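You operate a simulated robot arm through the tools that you are given. There is no shell and no other tool. Be economical: measure what you need, move in short steps, check, and stop when the job is done.

Carry out the task below with a simulated robot arm. There is one attempt and no reset: what you move stays moved.

Task
Mend the yarn break on the head the display names and restart it.
Fine: switch it off first; swing the pipe up and down, press the orange button.

Only the result counts: the job must be done as asked and must still hold three seconds after the hand-in. Knocking over, shifting, dropping, spilling or breaking anything else fails it.

Robot
A 7-joint arm with a fingered hand on a trunk, on a base that drives. Base frame: it is fixed to the floor where the robot stands at the start and does not move with it; the origin is under the middle of the robot, x ahead of it, y to its left, z up. Lengths are in m, angles in degrees, forces in N, time in s.
With the tool pointing down near the work surface it reaches from about 0.34 to 0.76 m from the robot's upright axis, wherever it stands. Its first joint turns from -166.0 to 166.0 degrees. Places, roughly: winding head 31 [0.8, 0, 0.9]; winding head 32 [0.5, -0.3, 0.9]; winding head 33 [0.3, -0.7, 0.9]; winding head 34 [0.1, -1, 0.9]; winding head 35 [-0.2, -1.3, 0.9]; winding head 36 [-0.4, -1.6, 0.9]. Payload 4 kg.
The tool frame sits at the grasp point between the pads (the TCP): z along the fingers, y along the line on which they close. The tips reach 0.026 m beyond it. The gripper opens to 0.132 m. The gripper's body begins 0.073 m behind the TCP. The gripper is a hand of 4 fingers: y runs from the thumb to the fingers, the wrist lies at [0, 0, -0.239] in the tool frame, and closing takes about 1.5 s.
Orientation is that of the tool frame in the base frame, as a unit quaternion [x, y, z, w]. With the fingers straight down and closing along the base's y, the tool's x points along the base's -x, its y along +y and its z along -z.

Tools
- The arm moves only by the tool send_rows. Its argument "steps" is a list of rows, each a list of 7 numbers: the closure in counts, from 0 (fully open) to 255 (shut), then the shift along the tool's x, y, z in units of 30 mm (1.0 is 30 mm), then the turn, a rotation vector about the tool's x, y, z in units of 4 degrees (1.0 is 4 degrees). In form: [[hand, tx, ty, tz, wx, wy, wz], ...]. A call has 1 to 20 rows; each row shifts and turns the commanded pose from where the row before left it, along the tool's axes as they then stand. A call with a number of a shift or a turn outside -1 to 1 is refused whole. A row lasts 0.2 s, in which the tool goes at most 0.05 m and 8.6 degrees; a call with a longer step from one row to the next is refused whole, and so is a gripper value outside its range. A pose out of reach is approached as far as the arm can. The call stops where the force on the tool passes 40 N (or 10 N more than at its start, if that is more) or the arm is blocked; 0.2 s more then pass. The fingers move at their own pace (about 0.072 m/s each) and stop on an object; they squeeze with about 32 N. The grip force told is the motor's: it shows also when the fingers shut on nothing. Time passes only in rows, and 0.2 s behind the last, so rows that do not move let the fingers close. The reply holds the time, the measured pose of the TCP, the force on the tool along the base axes, the opening and the grip force, in the units named above and with some noise, with the torque about the TCP (base axes, N m) and any sound that the robot's microphone picked up.
- Cameras (640 x 400 px; columns grow to the right, rows downward): "scene" is now at [0.0051, 0.1006, 1.5515]; the picture's right is [-0.62, -0.79, 0.00], its down [-0.56, 0.44, -0.70] and it looks along [0.55, -0.43, -0.71] (base axes); focal length 214 px, centre (320, 200). "wrist" rides on the gripper at [0.068, 0.002, -0.097] in the tool frame; the picture's right is [-0.03, 1.00, 0.00], its down [-0.82, -0.02, -0.58] and it looks along [-0.58, -0.01, 0.82] (tool axes); focal length 270 px, centre (320, 200). There is no depth. A picture from a camera that has moved, and an enlarged one, comes with that camera's place and axes in the base frame and with its lens.
- capture(camera): a new picture of that camera. The clock stands still meanwhile.
- raise_lower(by): slides the trunk up (or, below 0, down) by that many m; the arm and the scene camera ride with it, the base frame stays. It gives what a move gives, with no picture.
- base_move(legs): drives the robot by 1 to 6 legs, each [ahead, turn to the left] in m and degrees, along the robot's own axes; the way and the turn of a leg run together, so that a leg with both is an arc; at most 1.5 m and 180 degrees a leg. The arm and the cameras ride along, it lands a little off, and it stops where it bumps. It gives what a move gives.
- set_grasp(shape): the hand has 4 fingers and takes this shape, open, in about a second: jaw (thumb against the fingers, like two jaws); tri (thumb and two fingers); tip (a fingertip pinch); poke (one finger out to press); point (the index stretched); flat (the hand flat); cup (the hand cupped); fist (a fist). The gripper value then closes the fingers along that shape, each until it touches; the sizes above hold for jaw. It gives what a move gives, with no picture.
- aim_head(pan, tilt): turns the head with the scene camera to pan (to the left, within 155 degrees either way) and tilt (down, from -29 to 69), counted from straight ahead of the robot. It gives what a move gives.
- zoom(camera, box): a new picture of the part [left, top, right, bottom] of that camera's present view, enlarged. The clock stands still meanwhile.
- finish_job(): hands the job in; it is judged then, once.

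Work in short steps. Places have to be worked out from the pictures, the camera data and where the tool is seen: move nearer, look again, correct. Check each grasp and each placing, and mend what went wrong. You have 120 turns and 98 pictures in all, those below and enlarged ones among them. Open the gripper and draw the arm clear of the work before you hand the job in, unless the task says otherwise; then end with one line.

The tools are called after "Request:" by a JSON object that holds its "method" and its "body". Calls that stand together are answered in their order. send_rows: Moves the arm, as the interface text tells. Its arguments: {"type":"object","properties":{"steps":{"type":"array"}},"required":["steps"]} The other tools are called the same way: raise_lower (by) slides the trunk up or down; set_grasp (shape) gives the hand a shape; base_move (legs) drives the base; aim_head (pan, tilt) turns the head that bears the scene camera; capture (camera) takes a picture; zoom (camera, box) takes an enlarged picture of a part of a camera's view; finish_job () hands the job in.

At the start:

```text
t: 0.0
tcp_pos: [0.2701, -0.3451, 1.2026]
tool_rot: [-0.001, 1.0, 0.001, 0.0]
wrist_force: [0.6, -0.4, -0.1]
torque: [0.03, 0.02, 0.0]
opening: 0.1317
grasp_force: 0.0
shape: jaw
trunk travel left (down, up): [-0.525, 0.065]
robot x, y, heading: [0.0003, -0.0016, 0.1]
head pan, tilt: [-38.3, 45.6]
```

scene: 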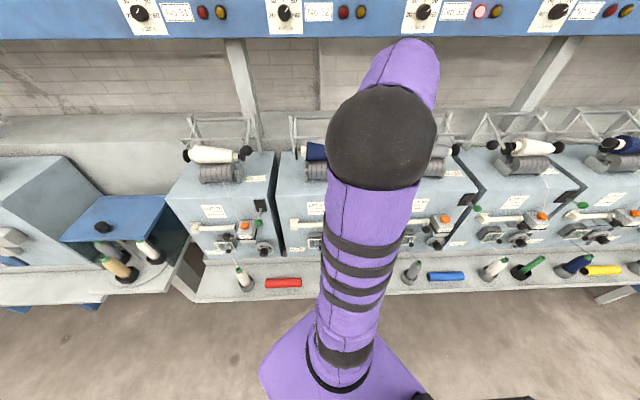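
wrist: 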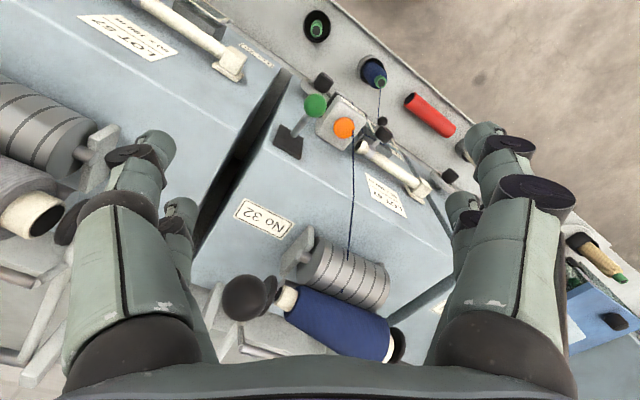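

The upper blue panel bears labels and lamps, with one lamp lit. I aim the head a bit higher to read the displays.

Request:
{"method": "aim_head", "body": {"pan": -45, "tilt": 20}}

Request:
{"method": "capture", "body": {"camera": "scene"}}

```text
t: 0.9
tcp_pos: [0.2678, -0.3442, 1.202]
tool_rot: [0.0, 1.0, 0.0, 0.0]
wrist_force: [-0.7, 1.1, -0.2]
torque: [0.01, 0.0, 0.02]
opening: 0.1318
grasp_force: 0.0
shape: jaw
trunk travel left (down, up): [-0.525, 0.065]
robot x, y, heading: [0.0006, 0.0015, 0.4]
head pan, tilt: [-45.0, 20.0]
```

```text
95 pictures are left
camera scene: at [0.0074, 0.0849, 1.5909], right [-0.71, -0.71, 0.0], down [-0.24, 0.24, -0.94], along [0.66, -0.66, -0.34], focal length 214 px, centre (320, 200)
```

scene: 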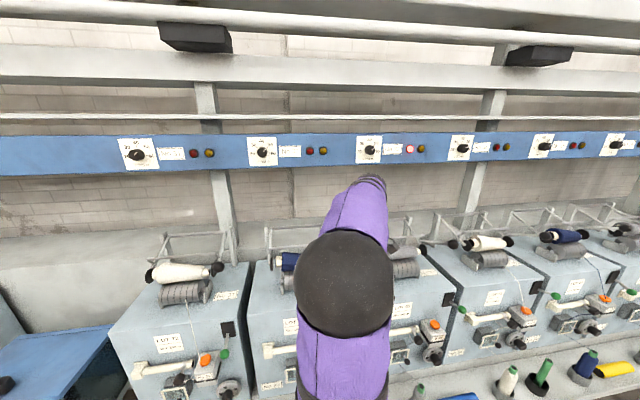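

The panel shows dials, number labels, red/amber lamps; one lit. I zoom in to read them and look for an actual display elsewhere.

Request:
{"method": "zoom", "body": {"camera": "scene", "box": [100, 115, 370, 190]}}

Request:
{"method": "zoom", "body": {"camera": "scene", "box": [340, 115, 640, 190]}}

Request:
{"method": "aim_head", "body": {"pan": 10, "tilt": 25}}

Request:
{"method": "capture", "body": {"camera": "scene"}}

```text
2.37 times, centred on (235, 152) of scene
camera zoom: at [0.0074, 0.0849, 1.5909], right [-0.71, -0.71, 0.0], down [-0.24, 0.24, -0.94], along [0.66, -0.66, -0.34], focal length 508 px, centre (522, 313)
```

zoom: 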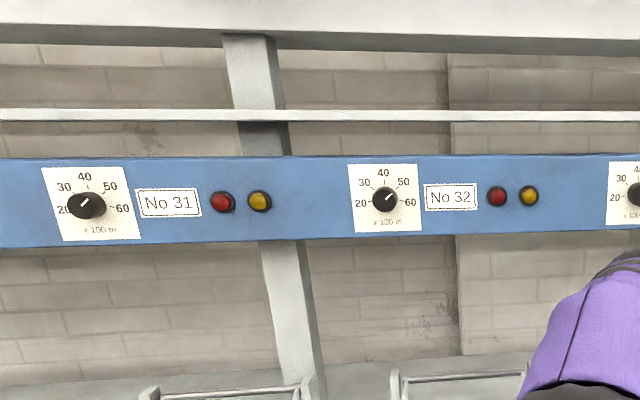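

```text
2.13 times, centred on (490, 152) of scene
camera zoom: at [0.0074, 0.0849, 1.5909], right [-0.71, -0.71, 0.0], down [-0.24, 0.24, -0.94], along [0.66, -0.66, -0.34], focal length 458 px, centre (-43, 301)
```

zoom: 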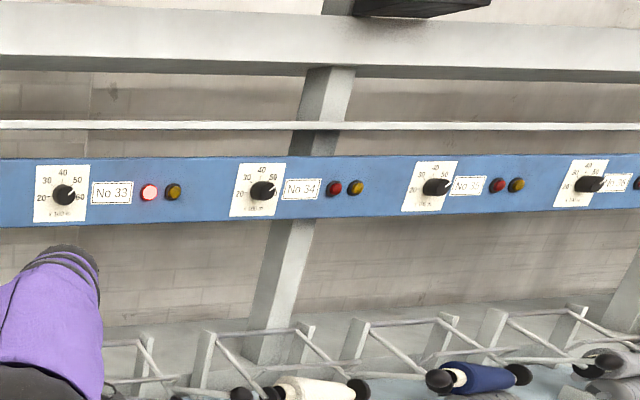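

```text
t: 2.1
tcp_pos: [0.2683, -0.3443, 1.2022]
tool_rot: [-0.001, 1.0, -0.001, 0.0]
wrist_force: [0.3, 0.4, 0.7]
torque: [-0.01, 0.01, -0.03]
opening: 0.1318
grasp_force: 0.1
shape: jaw
trunk travel left (down, up): [-0.525, 0.065]
robot x, y, heading: [0.0004, -0.0024, 0.4]
head pan, tilt: [10.0, 25.0]
```

```text
92 pictures are left
camera scene: at [0.0323, 0.1666, 1.5829], right [0.17, -0.98, 0.0], down [-0.42, -0.07, -0.91], along [0.89, 0.16, -0.42], focal length 214 px, centre (320, 200)
```

scene: 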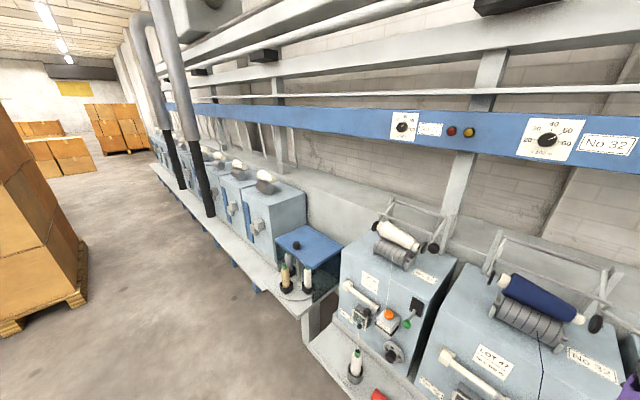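

Red lamp is lit at No 33. I check for a separate display to the right and behind.

Request:
{"method": "aim_head", "body": {"pan": -95, "tilt": 20}}

Request:
{"method": "capture", "body": {"camera": "scene"}}

Request:
{"method": "aim_head", "body": {"pan": -62, "tilt": 48}}

Request:
{"method": "capture", "body": {"camera": "scene"}}

```text
t: 4.0
tcp_pos: [0.268, -0.3449, 1.2011]
tool_rot: [0.0, 1.0, 0.0, 0.0]
wrist_force: [1.0, 0.5, 0.3]
torque: [-0.01, -0.01, 0.01]
opening: 0.1319
grasp_force: 0.1
shape: jaw
trunk travel left (down, up): [-0.525, 0.065]
robot x, y, heading: [0.0, -0.0007, 0.2]
head pan, tilt: [-95.0, 20.0]
```

```text
91 pictures are left
camera scene: at [-0.0665, 0.0579, 1.591], right [-1.0, 0.09, 0.0], down [0.03, 0.34, -0.94], along [-0.08, -0.94, -0.34], focal length 214 px, centre (320, 200)
```

scene: 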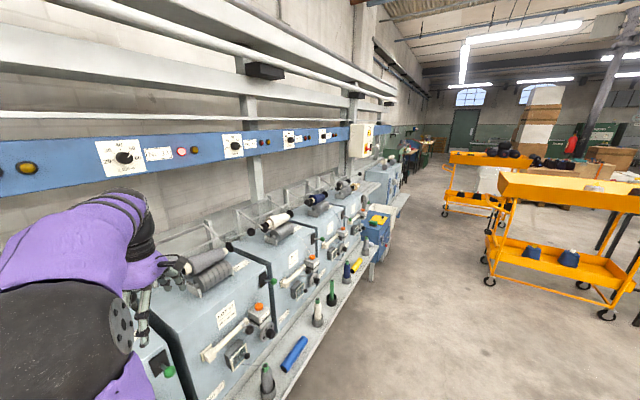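

```text
t: 4.9
tcp_pos: [0.2695, -0.3448, 1.2013]
tool_rot: [0.0, 1.0, 0.0, -0.001]
wrist_force: [-0.2, 0.1, 0.1]
torque: [-0.02, 0.0, -0.05]
opening: 0.132
grasp_force: 0.1
shape: jaw
trunk travel left (down, up): [-0.525, 0.065]
robot x, y, heading: [0.0003, 0.0024, 0.1]
head pan, tilt: [-62.0, 48.0]
```

```text
90 pictures are left
camera scene: at [-0.0215, 0.0811, 1.5482], right [-0.88, -0.47, 0.0], down [-0.35, 0.66, -0.67], along [0.31, -0.59, -0.74], focal length 214 px, centre (320, 200)
```

scene: 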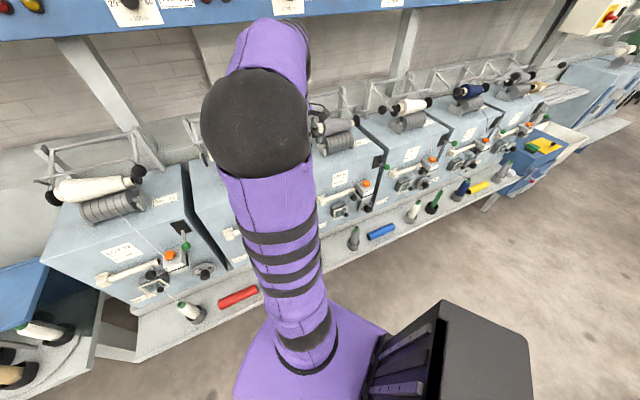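

A control box with red/green buttons stands at the right end; I zoom to see whether it carries a display, and view heads 33–36 closely.

Request:
{"method": "aim_head", "body": {"pan": -85, "tilt": 30}}

Request:
{"method": "zoom", "body": {"camera": "scene", "box": [340, 60, 500, 160]}}

Request:
{"method": "zoom", "body": {"camera": "scene", "box": [200, 120, 440, 270]}}

```text
t: 5.8
tcp_pos: [0.2677, -0.3457, 1.2019]
tool_rot: [0.0, 1.0, 0.0, 0.0]
wrist_force: [0.0, 0.0, 0.7]
torque: [-0.01, 0.01, 0.01]
opening: 0.132
grasp_force: 0.0
shape: jaw
trunk travel left (down, up): [-0.525, 0.065]
robot x, y, heading: [-0.0019, 0.0001, -0.1]
head pan, tilt: [-85.0, 30.0]
```

```text
4.00 times, centred on (420, 110) of scene
camera zoom: at [-0.0505, 0.0606, 1.5749], right [-1.0, -0.09, 0.0], down [-0.04, 0.5, -0.87], along [0.08, -0.86, -0.5], focal length 858 px, centre (-80, 560)
```

zoom: 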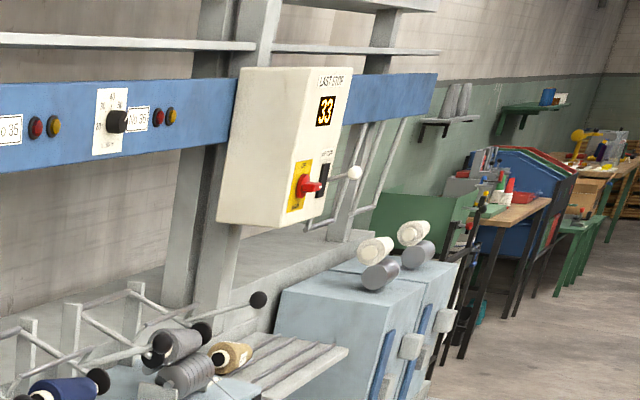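

```text
2.67 times, centred on (320, 195) of scene
camera zoom: at [-0.0505, 0.0606, 1.5749], right [-1.0, -0.09, 0.0], down [-0.04, 0.5, -0.87], along [0.08, -0.86, -0.5], focal length 572 px, centre (320, 213)
```

zoom: 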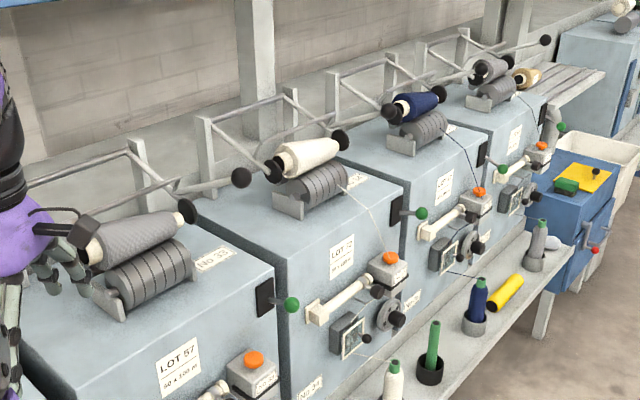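

The display reads LAST STOP 33, agreeing with the lit lamp, so head 33 it is. I translate the robot about 0.35 m along the row (toward 33) keeping its orientation, backing along the row.

Request:
{"method": "base_move", "body": {"legs": [[0, 52], [-0.35, 0], [0, -52]]}}

Request:
{"method": "aim_head", "body": {"pan": -45, "tilt": 50}}

Request:
{"method": "capture", "body": {"camera": "scene"}}

Request:
{"method": "capture", "body": {"camera": "wrist"}}

```text
t: 13.2
tcp_pos: [0.067, -0.6157, 1.2024]
tool_rot: [-0.012, 1.0, 0.0, -0.001]
wrist_force: [-0.4, 0.0, -0.2]
torque: [0.0, -0.04, -0.02]
opening: 0.1319
grasp_force: 0.0
shape: jaw
trunk travel left (down, up): [-0.525, 0.065]
robot x, y, heading: [-0.2134, -0.2759, 1.3]
head pan, tilt: [-85.0, 30.0]
```

```text
t: 14.3
tcp_pos: [0.0673, -0.6155, 1.2022]
tool_rot: [-0.011, 1.0, 0.0, -0.001]
wrist_force: [0.2, 0.4, 0.0]
torque: [-0.02, -0.01, -0.04]
opening: 0.1321
grasp_force: 0.0
shape: jaw
trunk travel left (down, up): [-0.525, 0.065]
robot x, y, heading: [-0.2081, -0.2757, 1.2]
head pan, tilt: [-45.0, 50.0]
```

```text
87 pictures are left
camera scene: at [-0.2155, -0.181, 1.5454], right [-0.69, -0.72, 0.0], down [-0.55, 0.53, -0.64], along [0.46, -0.45, -0.77], focal length 214 px, centre (320, 200)
```

scene: 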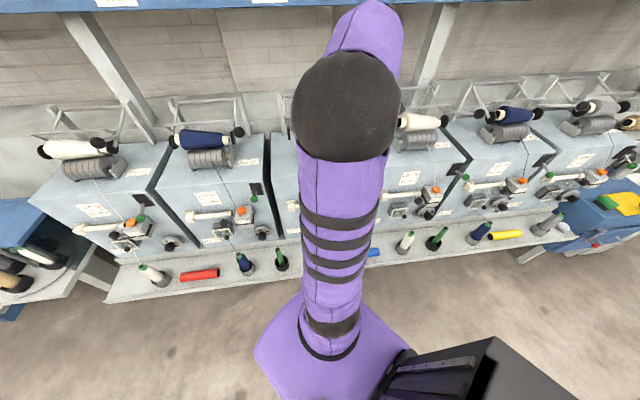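

```text
86 pictures are left
camera wrist: at [-0.0012, -0.6151, 1.299], right [0.0, 1.0, 0.0], down [0.82, 0.0, 0.58], along [0.58, 0.0, -0.82], focal length 270 px, centre (320, 200)
```

wrist: 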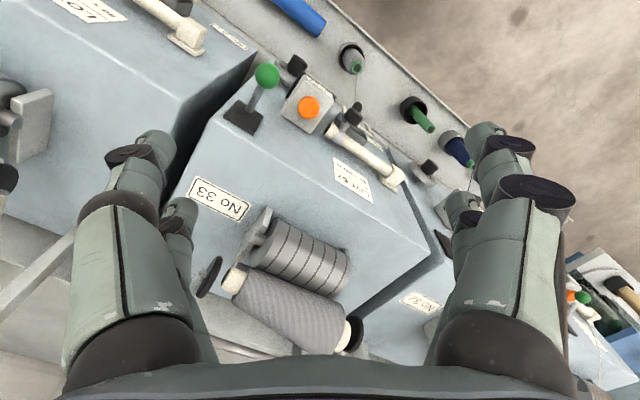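

I see head 33 beneath the hand: green-knob switch, orange button, white pipe. Zooming for detail.

Request:
{"method": "zoom", "body": {"camera": "wrist", "box": [210, 30, 450, 180]}}

Request:
{"method": "zoom", "body": {"camera": "scene", "box": [160, 130, 320, 280]}}

Request:
{"method": "zoom", "body": {"camera": "scene", "box": [380, 120, 540, 240]}}

```text
2.67 times, centred on (330, 105) of wrist
camera zoom: at [-0.0012, -0.6151, 1.299], right [0.0, 1.0, 0.0], down [0.82, 0.0, 0.58], along [0.58, 0.0, -0.82], focal length 721 px, centre (293, 453)
```

zoom: 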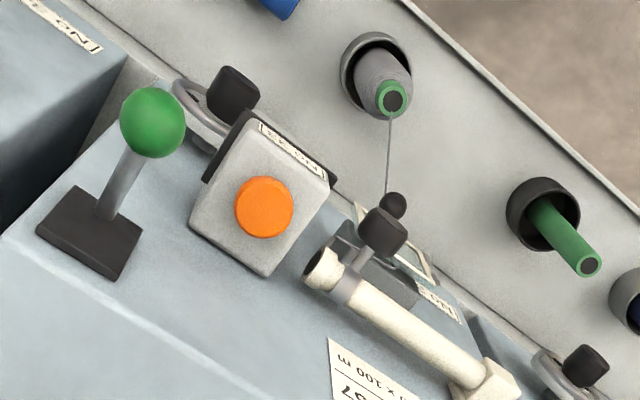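

```text
2.67 times, centred on (240, 205) of scene
camera zoom: at [-0.2155, -0.181, 1.5454], right [-0.69, -0.72, 0.0], down [-0.55, 0.53, -0.64], along [0.46, -0.45, -0.77], focal length 572 px, centre (533, 187)
```

zoom: 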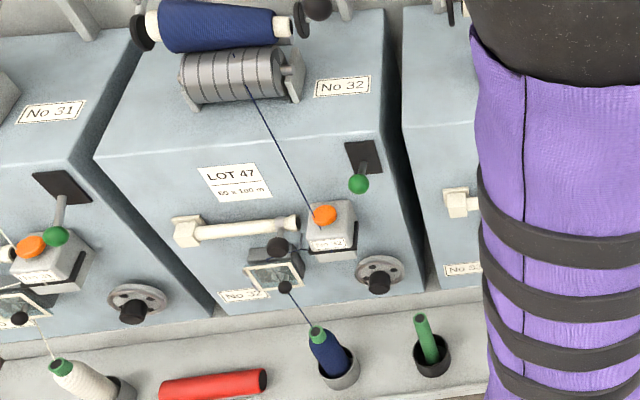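

```text
3.33 times, centred on (460, 180) of scene
camera zoom: at [-0.2155, -0.181, 1.5454], right [-0.69, -0.72, 0.0], down [-0.55, 0.53, -0.64], along [0.46, -0.45, -0.77], focal length 715 px, centre (-147, 267)
```

zoom: 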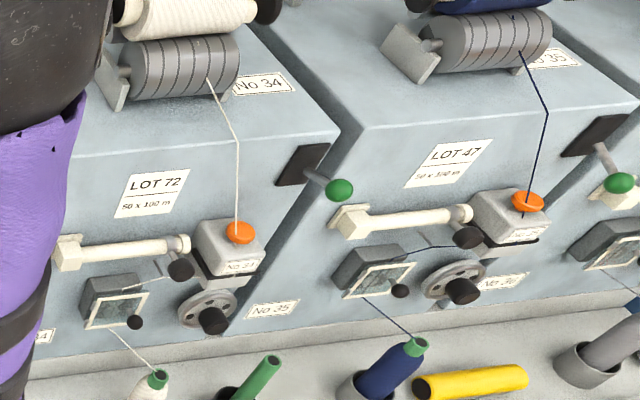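

To triangulate, I move the hand aside toward head 32 so the scene camera can see head 33's front.

Request:
{"method": "send_rows", "body": {"steps": [[0, -0.8, 1, 0, 0, 0, 0], [0, -0.8, 1, 0, 0, 0, 0], [0, -0.8, 1, 0, 0, 0, 0], [0, -0.8, 1, 0, 0, 0, 0], [0, -0.8, 1, 0, 0, 0, 0], [0, -0.8, 1, 0, 0, 0, 0], [0, -0.8, 1, 0, 0, 0, 0], [0, -0.8, 1, 0, 0, 0, 0]]}}

Request:
{"method": "capture", "body": {"camera": "scene"}}

Request:
{"method": "capture", "body": {"camera": "wrist"}}

```text
t: 16.1
tcp_pos: [0.2527, -0.3707, 1.2015]
tool_rot: [-0.01, 1.0, 0.0, 0.0]
wrist_force: [0.1, 0.3, -0.5]
torque: [0.01, -0.02, 0.02]
opening: 0.1321
grasp_force: 0.1
shape: jaw
trunk travel left (down, up): [-0.525, 0.065]
robot x, y, heading: [-0.2139, -0.2755, 1.4]
head pan, tilt: [-45.0, 50.0]
```

```text
82 pictures are left
camera scene: at [-0.2152, -0.1808, 1.5454], right [-0.69, -0.72, 0.0], down [-0.55, 0.53, -0.64], along [0.46, -0.45, -0.77], focal length 214 px, centre (320, 200)
```

scene: 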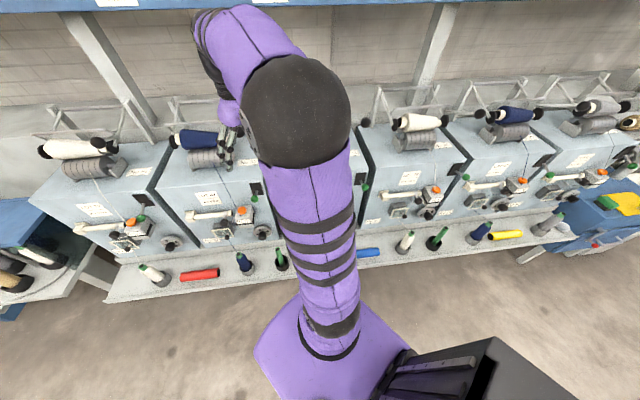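

```text
81 pictures are left
camera wrist: at [0.1849, -0.37, 1.2991], right [0.0, 1.0, 0.0], down [0.82, 0.0, 0.58], along [0.58, 0.0, -0.82], focal length 270 px, centre (320, 200)
```

wrist: 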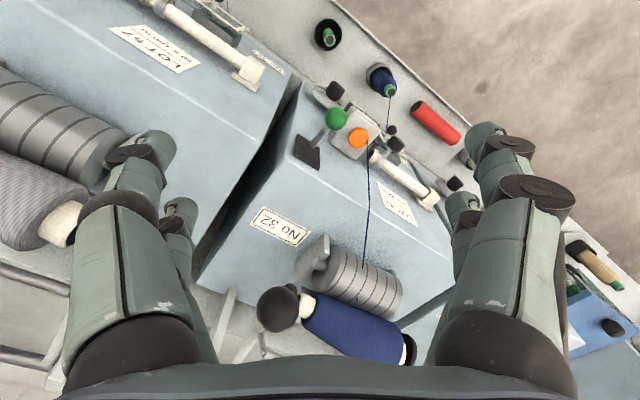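

Triangulation puts the head‑33 switch knob near (0.064,-0.675,0.968), its plate near (0.116,-0.714,0.950), the orange button near (0.125,-0.631,0.881). I return above it and yaw the hand by -38° to square with the row, then look.

Request:
{"method": "send_rows", "body": {"steps": [[0, 0.875, -0.94, 0.2, 0, 0, 0], [0, 0.875, -0.94, 0.2, 0, 0, 0], [0, 0.875, -0.94, 0.2, 0, 0, 0], [0, 0.875, -0.94, 0.2, 0, 0, 0], [0, 0.875, -0.94, 0.2, 0, 0, 0], [0, 0.875, -0.94, 0.2, 0, 0, 0], [0, 0.875, -0.94, 0.2, 0, 0, 0], [0, 0.875, -0.94, 0.2, 0, 0, 0], [0, 0, 0, 0, 0, 0, 0.95], [0, 0, 0, 0, 0, 0, 0.95], [0, 0, 0, 0, 0, 0, 0.95], [0, 0, 0, 0, 0, 0, 0.95], [0, 0, 0, 0, 0, 0, 0.95], [0, 0, 0, 0, 0, 0, 0.95], [0, 0, 0, 0, 0, 0, 0.95], [0, 0, 0, 0, 0, 0, 0.95], [0, 0, 0, 0, 0, 0, 0.95], [0, 0, 0, 0, 0, 0, 0.95]]}}

Request:
{"method": "capture", "body": {"camera": "wrist"}}

```text
t: 19.9
tcp_pos: [0.0494, -0.6009, 1.1543]
tool_rot: [0.316, 0.949, 0.0, 0.0]
wrist_force: [-0.9, 0.4, 0.0]
torque: [-0.03, -0.04, 0.01]
opening: 0.132
grasp_force: 0.0
shape: jaw
trunk travel left (down, up): [-0.525, 0.065]
robot x, y, heading: [-0.2109, -0.2788, 1.2]
head pan, tilt: [-45.0, 50.0]
```

```text
80 pictures are left
camera wrist: at [-0.0043, -0.5589, 1.2509], right [0.62, 0.79, 0.0], down [0.64, -0.51, 0.58], along [0.45, -0.36, -0.82], focal length 270 px, centre (320, 200)
```

wrist: 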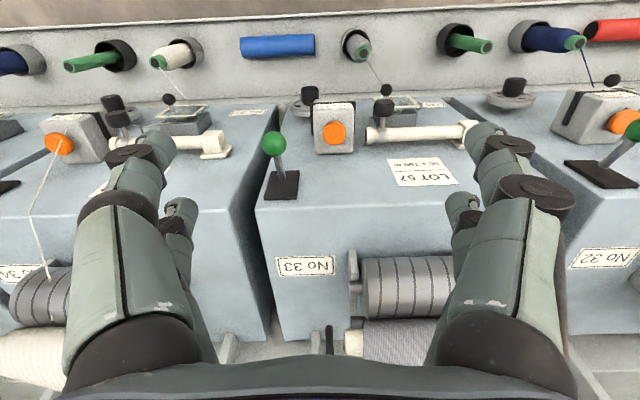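

Image is rotated (top = aisle). I tilt the hand 36° toward the wall to see the front face from the aisle side, backing out a little.

Request:
{"method": "send_rows", "body": {"steps": [[0, 1, 0, 0, 0, 0, 0], [0, 1, 0, 0, 0, 0, 0], [0, 0.6, 0, 0, 0, 0, 0], [0, 0, 0, 0, 0, -1, 0], [0, 0, 0, 0, 0, -1, 0], [0, 0, 0, 0, 0, -1, 0], [0, 0, 0, 0, 0, -1, 0], [0, 0, 0, 0, 0, -1, 0], [0, 0, 0, 0, 0, -1, 0], [0, 0, 0, 0, 0, -1, 0], [0, 0, 0, 0, 0, -1, 0], [0, 0, 0, 0, 0, -1, 0]]}}

Request:
{"method": "capture", "body": {"camera": "wrist"}}

```text
t: 22.5
tcp_pos: [-0.0139, -0.5543, 1.1546]
tool_rot: [0.299, 0.903, -0.097, 0.294]
wrist_force: [0.2, -0.2, 0.9]
torque: [0.01, 0.01, 0.02]
opening: 0.1317
grasp_force: 0.0
shape: jaw
trunk travel left (down, up): [-0.525, 0.065]
robot x, y, heading: [-0.2104, -0.2768, 1.1]
head pan, tilt: [-45.0, 50.0]
```

```text
79 pictures are left
camera wrist: at [-0.1026, -0.486, 1.192], right [0.61, 0.79, 0.01], down [0.24, -0.21, 0.95], along [0.75, -0.58, -0.32], focal length 270 px, centre (320, 200)
```

wrist: 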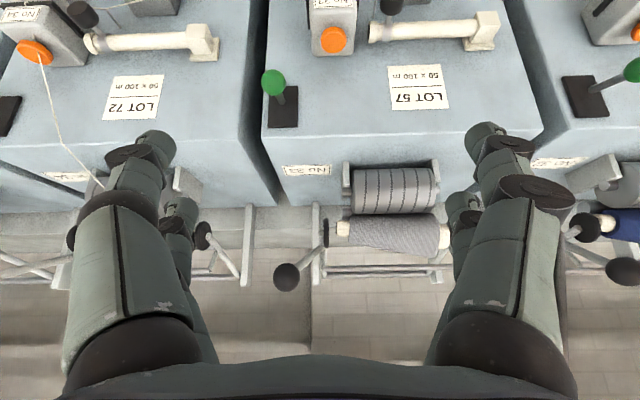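

I lower the hand 0.12 m to see the front controls frontally.

Request:
{"method": "send_rows", "body": {"steps": [[0, 0.59, 0, 0.81, 0, 0, 0], [0, 0.59, 0, 0.81, 0, 0, 0], [0, 0.59, 0, 0.81, 0, 0, 0], [0, 0.59, 0, 0.81, 0, 0, 0]]}}

Request:
{"method": "capture", "body": {"camera": "wrist"}}

```text
t: 23.5
tcp_pos: [-0.0111, -0.5782, 1.0516]
tool_rot: [0.3, 0.903, -0.098, 0.293]
wrist_force: [-1.0, 0.1, -0.3]
torque: [-0.01, 0.0, -0.02]
opening: 0.1318
grasp_force: 0.1
shape: jaw
out of reach, approached as far as the arm can: row 3, 4
trunk travel left (down, up): [-0.525, 0.065]
robot x, y, heading: [-0.2077, -0.2787, 1.3]
head pan, tilt: [-45.0, 50.0]
```

```text
78 pictures are left
camera wrist: at [-0.1, -0.5091, 1.0905], right [0.61, 0.79, 0.02], down [0.25, -0.21, 0.95], along [0.75, -0.58, -0.32], focal length 270 px, centre (320, 200)
```

wrist: 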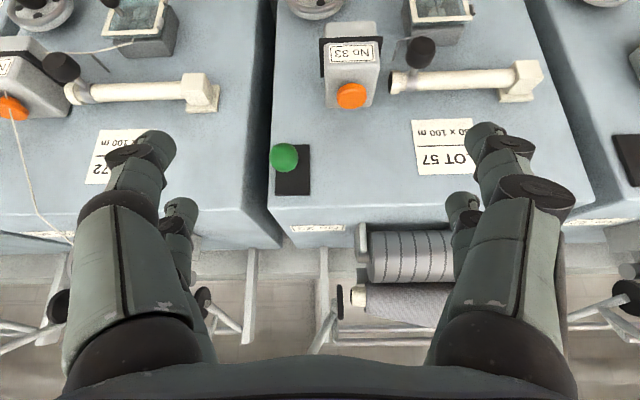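

The lever is at the head's right end, pointing out and slightly up; the arm is too folded here. I back the base 0.18 m straight back and lower the trunk 0.2 m for better reach.

Request:
{"method": "base_move", "body": {"legs": [[-0.18, 0]]}}

Request:
{"method": "raise_lower", "body": {"by": -0.2}}

Request:
{"method": "capture", "body": {"camera": "wrist"}}

Request:
{"method": "capture", "body": {"camera": "scene"}}

```text
t: 25.0
tcp_pos: [-0.1884, -0.582, 1.0525]
tool_rot: [0.299, 0.903, -0.097, 0.293]
wrist_force: [-0.3, -0.4, -0.2]
torque: [0.02, -0.01, -0.01]
opening: 0.1321
grasp_force: 0.0
shape: jaw
trunk travel left (down, up): [-0.525, 0.065]
robot x, y, heading: [-0.3859, -0.2816, 0.5]
head pan, tilt: [-45.0, 50.0]
```

```text
t: 27.2
tcp_pos: [-0.1891, -0.581, 0.8471]
tool_rot: [0.298, 0.913, -0.103, 0.259]
wrist_force: [0.6, 0.5, 0.8]
torque: [-0.01, 0.01, 0.01]
opening: 0.132
grasp_force: 0.0
shape: jaw
trunk travel left (down, up): [-0.325, 0.265]
robot x, y, heading: [-0.3858, -0.2829, 0.9]
head pan, tilt: [-45.0, 50.0]
```

```text
77 pictures are left
camera wrist: at [-0.2762, -0.512, 0.8927], right [0.61, 0.79, -0.02], down [0.31, -0.22, 0.92], along [0.73, -0.57, -0.38], focal length 270 px, centre (320, 200)
```

wrist: 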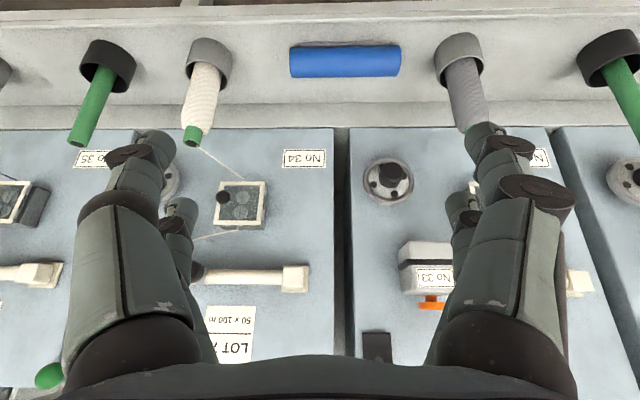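

```text
76 pictures are left
camera scene: at [-0.3913, -0.1845, 1.3534], right [-0.69, -0.72, 0.0], down [-0.55, 0.53, -0.64], along [0.46, -0.45, -0.77], focal length 214 px, centre (320, 200)
```

scene: 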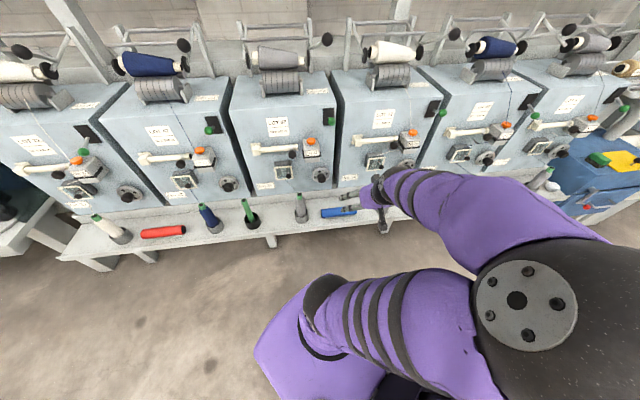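

Great view of head 33 from the scene camera; zoom in. The red lamp and yarn missing can be checked later.

Request:
{"method": "zoom", "body": {"camera": "scene", "box": [220, 60, 360, 220]}}

Request:
{"method": "zoom", "body": {"camera": "scene", "box": [240, 120, 340, 190]}}

```text
2.50 times, centred on (290, 140) of scene
camera zoom: at [-0.3913, -0.1845, 1.3534], right [-0.69, -0.72, 0.0], down [-0.55, 0.53, -0.64], along [0.46, -0.45, -0.77], focal length 536 px, centre (395, 350)
```

zoom: 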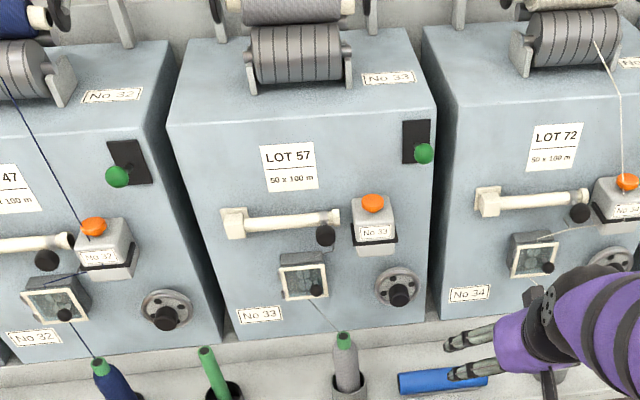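

```text
5.71 times, centred on (290, 155) of scene
camera zoom: at [-0.3913, -0.1845, 1.3534], right [-0.69, -0.72, 0.0], down [-0.55, 0.53, -0.64], along [0.46, -0.45, -0.77], focal length 1226 px, centre (491, 457)
```

zoom: 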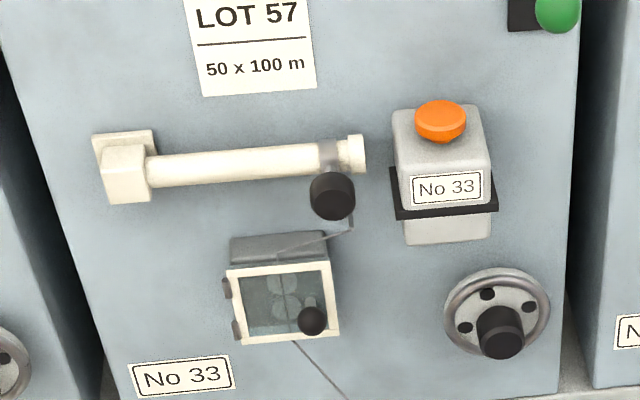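

Pipe: pivot at left block (~(0.25,-0.473,0.86)), black handle knob at (0.141,-0.558,0.852); the orange cap faces up. Face is near vertical and the lever tilts up (on). I set the poke shape and look at it.

Request:
{"method": "set_grasp", "body": {"shape": "poke"}}

Request:
{"method": "capture", "body": {"camera": "wrist"}}

Request:
{"method": "zoom", "body": {"camera": "scene", "box": [300, 150, 440, 250]}}

```text
t: 28.1
tcp_pos: [-0.1906, -0.5805, 0.8412]
tool_rot: [0.298, 0.914, -0.103, 0.255]
wrist_force: [0.2, -0.3, 0.3]
torque: [-0.03, -0.01, 0.01]
opening: 0.0
grasp_force: 0.1
shape: poke
trunk travel left (down, up): [-0.325, 0.265]
robot x, y, heading: [-0.3888, -0.2815, 1.2]
head pan, tilt: [-45.0, 50.0]
```

```text
73 pictures are left
camera wrist: at [-0.2762, -0.5125, 0.888], right [0.62, 0.79, -0.02], down [0.32, -0.22, 0.92], along [0.72, -0.57, -0.39], focal length 270 px, centre (320, 200)
```

wrist: 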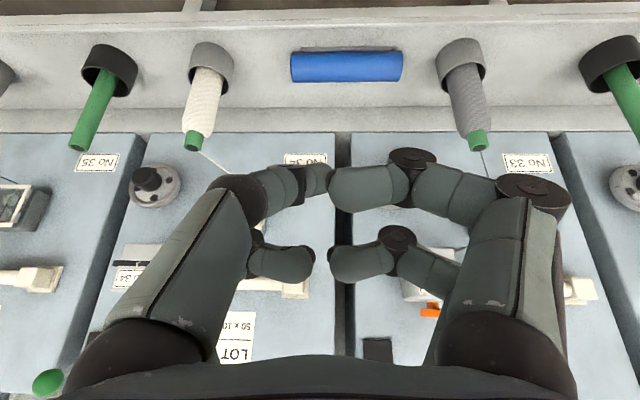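

```text
4.00 times, centred on (370, 200) of scene
camera zoom: at [-0.3913, -0.1845, 1.3494], right [-0.69, -0.72, 0.0], down [-0.55, 0.53, -0.64], along [0.46, -0.45, -0.77], focal length 858 px, centre (120, 200)
```

zoom: 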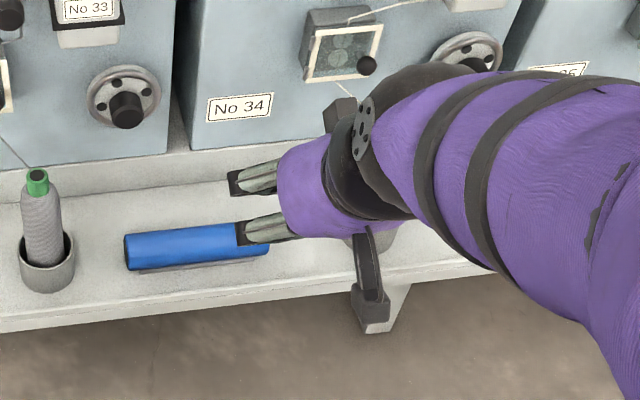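

Fingers look curled/mid-transition. I raise and shift the hand toward the lever area while time passes, then look again.

Request:
{"method": "send_rows", "body": {"steps": [[0, -0.5, 0, -0.866, 0, 0, 0], [0, -0.5, 0, -0.866, 0, 0, 0], [0, -0.5, 0, -0.866, 0, 0, 0], [0, -0.5, 0, -0.866, 0, 0, 0], [0, -0.5, 0, -0.866, 0, 0, 0], [0, -0.5, 0, -0.866, 0, 0, 0], [0, -0.5, 0, -0.866, 0, 0, 0], [0, 0, 1, 0, 0, 0, 0], [0, 0, 1, 0, 0, 0, 0], [0, 0, 1, 0, 0, 0, 0]]}}

Request:
{"method": "capture", "body": {"camera": "wrist"}}

Request:
{"method": "capture", "body": {"camera": "scene"}}

```text
t: 28.6
tcp_pos: [-0.1914, -0.5769, 0.8622]
tool_rot: [0.292, 0.928, -0.107, 0.204]
wrist_force: [0.2, 1.4, 0.9]
torque: [0.01, 0.04, -0.01]
opening: 0.0
grasp_force: 0.0
shape: poke
trunk travel left (down, up): [-0.325, 0.265]
robot x, y, heading: [-0.3857, -0.2831, 0.9]
head pan, tilt: [-45.0, 50.0]
stopped in row 2: the arm was blocked; the commanded pose is now the measured one
```

```text
71 pictures are left
camera wrist: at [-0.2713, -0.5106, 0.9191], right [0.6, 0.79, -0.07], down [0.41, -0.24, 0.88], along [0.68, -0.56, -0.47], focal length 270 px, centre (320, 200)
```

wrist: 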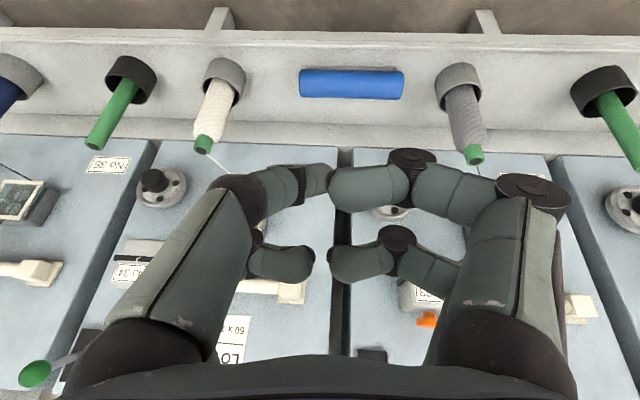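

```text
70 pictures are left
camera scene: at [-0.391, -0.1846, 1.3451], right [-0.69, -0.72, 0.0], down [-0.55, 0.53, -0.64], along [0.46, -0.45, -0.77], focal length 214 px, centre (320, 200)
```

scene: 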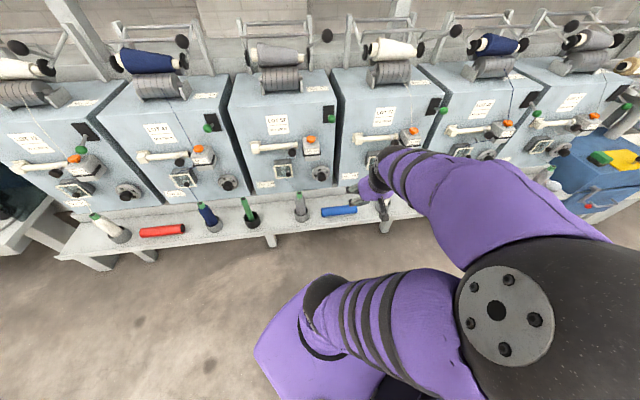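

The arm is folded too close to its axis (joint limit). I move outward toward the wall and up instead.

Request:
{"method": "send_rows", "body": {"steps": [[0, -0.8, 0.3, 0.4, 0, 0, 0], [0, -0.8, 0.3, 0.4, 0, 0, 0], [0, -0.9, 0.3, -0.3, 0, 0, 0], [0, -0.9, 0.3, -0.3, 0, 0, 0], [0, -0.5, 0.3, -0.866, 0, 0, 0], [0, -0.5, 0.3, -0.866, 0, 0, 0], [0, -0.5, 0.3, -0.866, 0, 0, 0]]}}

Request:
{"method": "capture", "body": {"camera": "wrist"}}

```text
t: 30.2
tcp_pos: [-0.0686, -0.5779, 0.9954]
tool_rot: [0.293, 0.926, -0.106, 0.214]
wrist_force: [0.0, -0.1, 0.6]
torque: [0.02, -0.02, -0.03]
opening: 0.0
grasp_force: 0.0
shape: poke
trunk travel left (down, up): [-0.325, 0.265]
robot x, y, heading: [-0.3852, -0.2797, 0.9]
head pan, tilt: [-45.0, 50.0]
```

```text
69 pictures are left
camera wrist: at [-0.15, -0.5103, 1.0495], right [0.61, 0.79, -0.06], down [0.4, -0.24, 0.89], along [0.69, -0.56, -0.46], focal length 270 px, centre (320, 200)
```

wrist: 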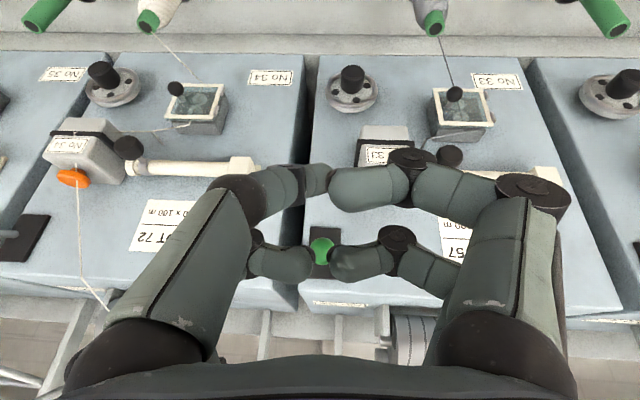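

The poke shape shows fingers curled in with no clear extended finger; I try "point" to compare.

Request:
{"method": "set_grasp", "body": {"shape": "point"}}

Request:
{"method": "capture", "body": {"camera": "wrist"}}

```text
t: 31.1
tcp_pos: [-0.0693, -0.5771, 0.9952]
tool_rot: [0.294, 0.925, -0.107, 0.214]
wrist_force: [-0.7, 0.9, 0.5]
torque: [0.0, -0.02, 0.02]
opening: 0.0
grasp_force: 0.0
shape: point
trunk travel left (down, up): [-0.325, 0.265]
robot x, y, heading: [-0.3854, -0.2823, 1.2]
head pan, tilt: [-45.0, 50.0]
```

```text
68 pictures are left
camera wrist: at [-0.15, -0.5105, 1.049], right [0.61, 0.79, -0.06], down [0.4, -0.24, 0.89], along [0.69, -0.56, -0.46], focal length 270 px, centre (320, 200)
```

wrist: 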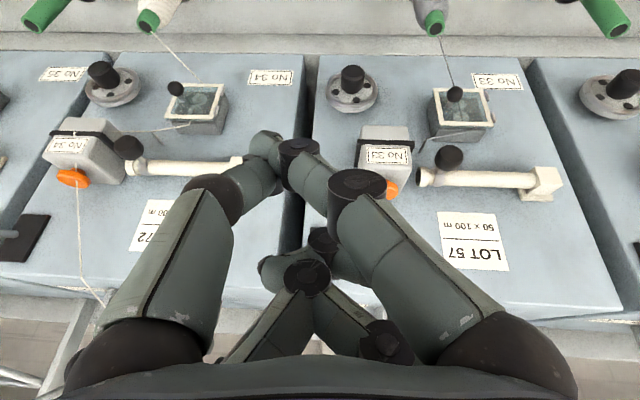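

Not clearly useful; the plain jaw fully shut gives known geometry (tips 26 mm beyond TCP). I switch to jaw and shut it.

Request:
{"method": "set_grasp", "body": {"shape": "jaw"}}

Request:
{"method": "send_rows", "body": {"steps": [[255, 0, 0, 0, 0, 0, 0], [255, 0, 0, 0, 0, 0, 0], [255, 0, 0, 0, 0, 0, 0], [255, 0, 0, 0, 0, 0, 0], [255, 0, 0, 0, 0, 0, 0], [255, 0, 0, 0, 0, 0, 0], [255, 0, 0, 0, 0, 0, 0], [255, 0, 0, 0, 0, 0, 0]]}}

Request:
{"method": "capture", "body": {"camera": "wrist"}}

Request:
{"method": "capture", "body": {"camera": "scene"}}

```text
t: 32.0
tcp_pos: [-0.0677, -0.5758, 0.9941]
tool_rot: [0.294, 0.926, -0.106, 0.214]
wrist_force: [-0.7, 0.0, 0.1]
torque: [0.01, 0.0, 0.0]
opening: 0.1319
grasp_force: 0.0
shape: jaw
trunk travel left (down, up): [-0.325, 0.265]
robot x, y, heading: [-0.3871, -0.2839, 0.9]
head pan, tilt: [-45.0, 50.0]
```

```text
t: 33.8
tcp_pos: [-0.0685, -0.5787, 0.9956]
tool_rot: [0.294, 0.925, -0.107, 0.214]
wrist_force: [0.2, -0.3, 0.2]
torque: [0.02, 0.03, -0.03]
opening: 0.0002
grasp_force: 32.0
shape: jaw
trunk travel left (down, up): [-0.325, 0.265]
robot x, y, heading: [-0.3854, -0.2801, 0.9]
head pan, tilt: [-45.0, 50.0]
```

```text
67 pictures are left
camera wrist: at [-0.1499, -0.5105, 1.0492], right [0.61, 0.79, -0.06], down [0.4, -0.24, 0.89], along [0.69, -0.56, -0.46], focal length 270 px, centre (320, 200)
```

wrist: 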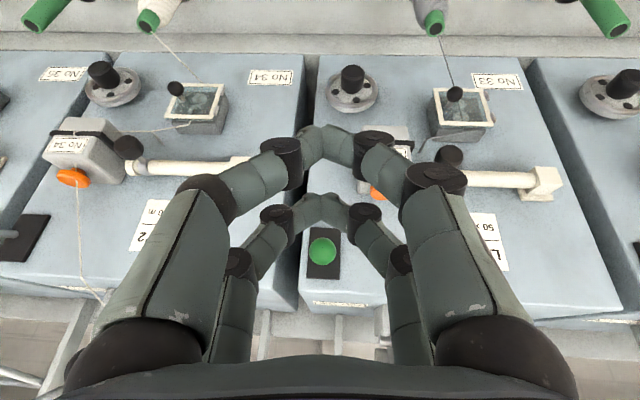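

```text
66 pictures are left
camera scene: at [-0.3913, -0.1845, 1.3454], right [-0.69, -0.72, 0.0], down [-0.55, 0.53, -0.64], along [0.46, -0.45, -0.77], focal length 214 px, centre (320, 200)
```

scene: 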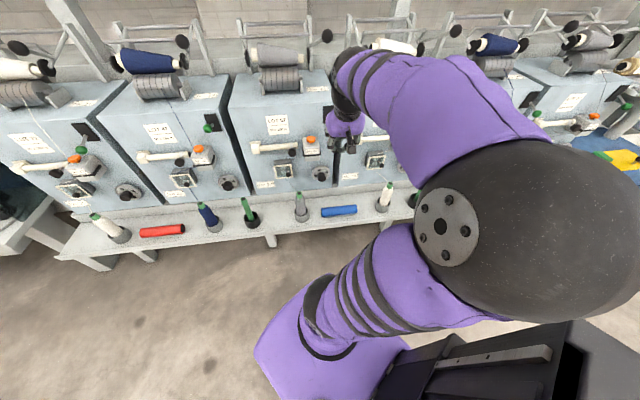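

Jaw shut gives a solid blunt tip. The lever knob re-computes to about (0.064,-0.677,0.969). I go up 5 cm and then over the knob, ready to press it down.

Request:
{"method": "send_rows", "body": {"steps": [[255, -0.38, 0, -0.75, 0, 0, 0], [255, -0.38, 0, -0.75, 0, 0, 0], [255, -0.89, 0, 0.454, 0, 0, 0], [255, -0.89, 0, 0.454, 0, 0, 0], [255, -0.89, 0, 0.454, 0, 0, 0], [255, -0.89, 0, 0.454, 0, 0, 0], [255, -0.89, 0, 0.454, 0, 0, 0]]}}

Request:
{"method": "capture", "body": {"camera": "wrist"}}

Request:
{"method": "zoom", "body": {"camera": "scene", "box": [220, 60, 400, 220]}}

```text
t: 35.4
tcp_pos: [0.0541, -0.6633, 1.0448]
tool_rot: [0.293, 0.926, -0.106, 0.214]
wrist_force: [-0.1, 0.6, -0.1]
torque: [-0.05, -0.06, -0.03]
opening: 0.0001
grasp_force: 31.9
shape: jaw
trunk travel left (down, up): [-0.325, 0.265]
robot x, y, heading: [-0.3862, -0.2805, 1.1]
head pan, tilt: [-45.0, 50.0]
```

```text
65 pictures are left
camera wrist: at [-0.0279, -0.5957, 1.0992], right [0.61, 0.79, -0.06], down [0.4, -0.24, 0.89], along [0.69, -0.56, -0.46], focal length 270 px, centre (320, 200)
```

wrist: 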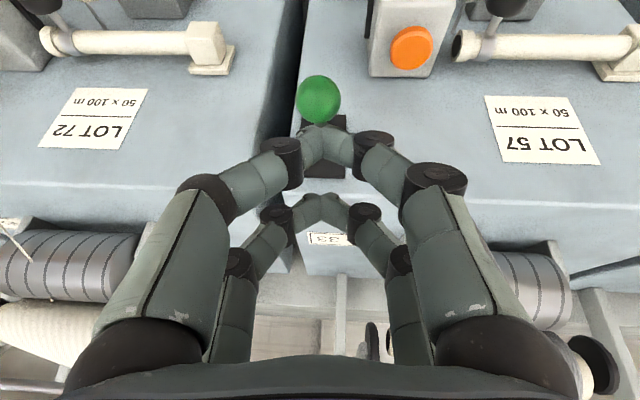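

```text
2.50 times, centred on (310, 140) of scene
camera zoom: at [-0.3914, -0.1844, 1.3454], right [-0.69, -0.72, 0.0], down [-0.55, 0.53, -0.64], along [0.46, -0.45, -0.77], focal length 536 px, centre (345, 350)
```

zoom: 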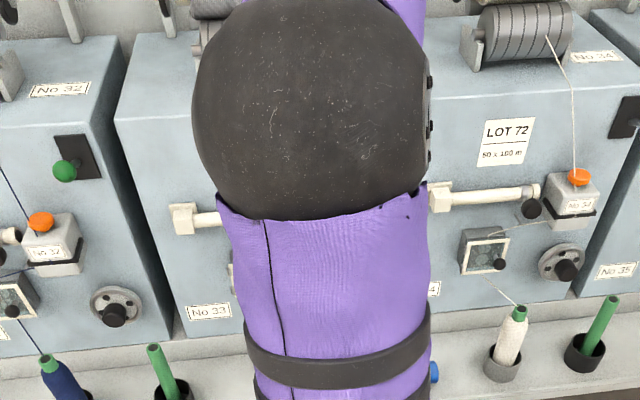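

Finger tips are directly above the knob with ~3 cm to go. I press down in steps.

Request:
{"method": "send_rows", "body": {"steps": [[255, 0.27, -0.15, 0.53, 0, 0, 0], [255, 0.27, 0, 0.53, 0, 0, 0], [255, 0.27, 0, 0.53, 0, 0, 0], [255, 0.27, 0, 0.53, 0, 0, 0]]}}

Request:
{"method": "capture", "body": {"camera": "wrist"}}

```text
t: 36.4
tcp_pos: [0.0477, -0.6723, 0.9752]
tool_rot: [0.294, 0.925, -0.107, 0.213]
wrist_force: [0.8, -0.5, -0.4]
torque: [-0.01, -0.03, 0.03]
opening: 0.0
grasp_force: 31.2
shape: jaw
trunk travel left (down, up): [-0.325, 0.265]
robot x, y, heading: [-0.3867, -0.2795, 0.8]
head pan, tilt: [-45.0, 50.0]
```

```text
63 pictures are left
camera wrist: at [-0.033, -0.6044, 1.0299], right [0.61, 0.79, -0.06], down [0.4, -0.24, 0.89], along [0.69, -0.56, -0.46], focal length 270 px, centre (320, 200)
```

wrist: 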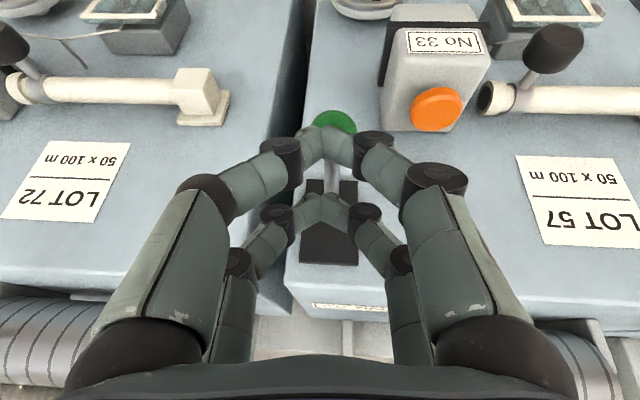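

The lever is going down with the fingers. I continue pressing until the stop.

Request:
{"method": "send_rows", "body": {"steps": [[255, 0.27, 0, 0.53, 0, 0, 0], [255, 0.27, 0, 0.53, 0, 0, 0], [255, 0.27, 0, 0.53, 0, 0, 0]]}}

Request:
{"method": "capture", "body": {"camera": "wrist"}}

```text
t: 37.2
tcp_pos: [0.0505, -0.675, 0.9416]
tool_rot: [0.293, 0.922, -0.112, 0.228]
wrist_force: [-4.2, 5.9, 11.3]
torque: [0.11, 0.02, 0.05]
opening: 0.0
grasp_force: 32.0
shape: jaw
trunk travel left (down, up): [-0.325, 0.265]
robot x, y, heading: [-0.3882, -0.2808, 1.0]
head pan, tilt: [-45.0, 50.0]
stopped in row 3: the force on the tool passed its limit at 46 N (the readings are from after the stop); the commanded pose is now the measured one
```

```text
62 pictures are left
camera wrist: at [-0.0312, -0.6076, 0.9933], right [0.61, 0.79, -0.06], down [0.38, -0.22, 0.9], along [0.7, -0.57, -0.43], focal length 270 px, centre (320, 200)
```

wrist: 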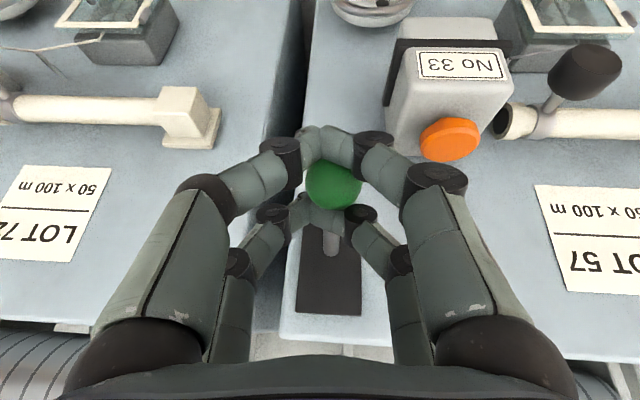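

It reached a stop at 46 N. I lift off upward and back out, then check the lever and lamp.

Request:
{"method": "send_rows", "body": {"steps": [[255, -0.45, 0, -0.89, 0, 0, 0], [255, -0.45, 0, -0.89, 0, 0, 0], [255, -0.45, 0, -0.89, 0, 0, 0], [255, 0.89, 0, -0.45, 0, 0, 0], [255, 0.89, 0, -0.45, 0, 0, 0], [255, 0.89, 0, -0.45, 0, 0, 0], [255, 0.89, 0, -0.45, 0, 0, 0]]}}

Request:
{"method": "capture", "body": {"camera": "wrist"}}

Request:
{"method": "capture", "body": {"camera": "scene"}}

```text
t: 37.9
tcp_pos: [0.0486, -0.6703, 0.9969]
tool_rot: [0.293, 0.926, -0.107, 0.214]
wrist_force: [-3.8, 2.2, -1.5]
torque: [0.06, 0.12, 0.0]
opening: 0.0
grasp_force: 31.6
shape: jaw
trunk travel left (down, up): [-0.325, 0.265]
robot x, y, heading: [-0.387, -0.2827, 0.9]
head pan, tilt: [-45.0, 50.0]
stopped in row 3: the force on the tool passed its limit at 48 N (the readings are from after the stop); the commanded pose is now the measured one
```

```text
61 pictures are left
camera wrist: at [-0.0332, -0.6029, 1.0519], right [0.61, 0.79, -0.06], down [0.4, -0.24, 0.89], along [0.69, -0.56, -0.46], focal length 270 px, centre (320, 200)
```

wrist: 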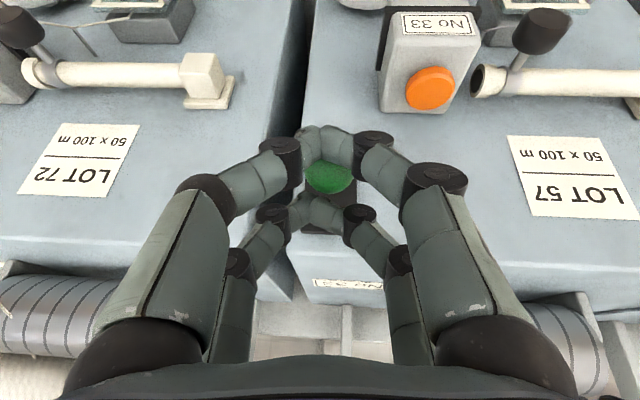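

```text
60 pictures are left
camera scene: at [-0.3922, -0.1845, 1.3454], right [-0.69, -0.72, 0.0], down [-0.55, 0.53, -0.64], along [0.46, -0.45, -0.77], focal length 214 px, centre (320, 200)
```

scene: 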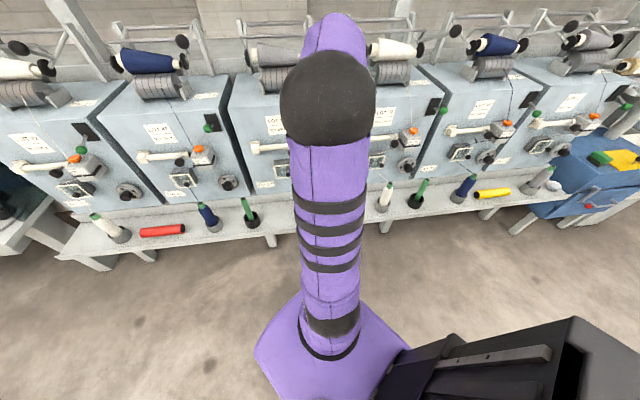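

The knob got caught between the two finger pairs and was drawn back up. I push it down again to the stop, then open the fingers a bit before lifting.

Request:
{"method": "send_rows", "body": {"steps": [[255, 0.27, 0, 0.53, 0, 0, 0], [255, 0.27, 0, 0.53, 0, 0, 0], [255, 0.27, 0, 0.53, 0, 0, 0], [255, 0.2, 0, 0.4, 0, 0, 0]]}}

Request:
{"method": "send_rows", "body": {"steps": [[170, 0, 0, 0, 0, 0, 0], [150, 0, 0, 0, 0, 0, 0], [150, 0, 0, 0, 0, 0, 0], [150, 0, 0, 0, 0, 0, 0]]}}

Request:
{"method": "capture", "body": {"camera": "wrist"}}

```text
t: 38.9
tcp_pos: [0.0497, -0.6753, 0.9458]
tool_rot: [0.293, 0.921, -0.114, 0.229]
wrist_force: [-8.9, 9.4, 14.8]
torque: [0.17, 0.01, 0.05]
opening: 0.0
grasp_force: 32.1
shape: jaw
trunk travel left (down, up): [-0.325, 0.265]
robot x, y, heading: [-0.3875, -0.2792, 1.0]
head pan, tilt: [-45.0, 50.0]
stopped in row 4: the force on the tool passed its limit at 46 N (the readings are from after the stop); the commanded pose is now the measured one
```

```text
t: 39.9
tcp_pos: [0.0514, -0.675, 0.942]
tool_rot: [0.291, 0.923, -0.112, 0.227]
wrist_force: [0.3, 0.6, 0.3]
torque: [-0.02, 0.02, 0.0]
opening: 0.0543
grasp_force: 0.1
shape: jaw
trunk travel left (down, up): [-0.325, 0.265]
robot x, y, heading: [-0.3881, -0.2829, 1.2]
head pan, tilt: [-45.0, 50.0]
```

```text
59 pictures are left
camera wrist: at [-0.0309, -0.6076, 0.9935], right [0.61, 0.79, -0.06], down [0.38, -0.22, 0.9], along [0.7, -0.57, -0.43], focal length 270 px, centre (320, 200)
```

wrist: 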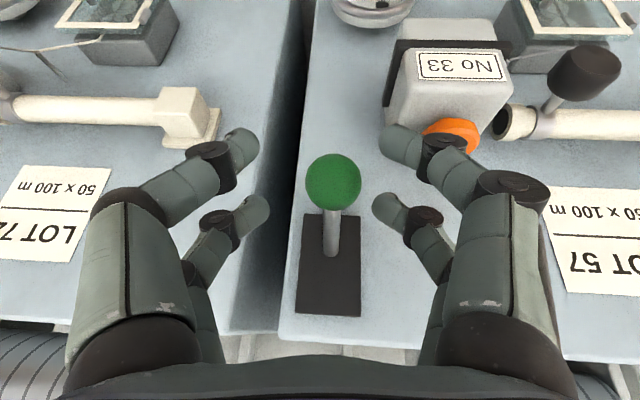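

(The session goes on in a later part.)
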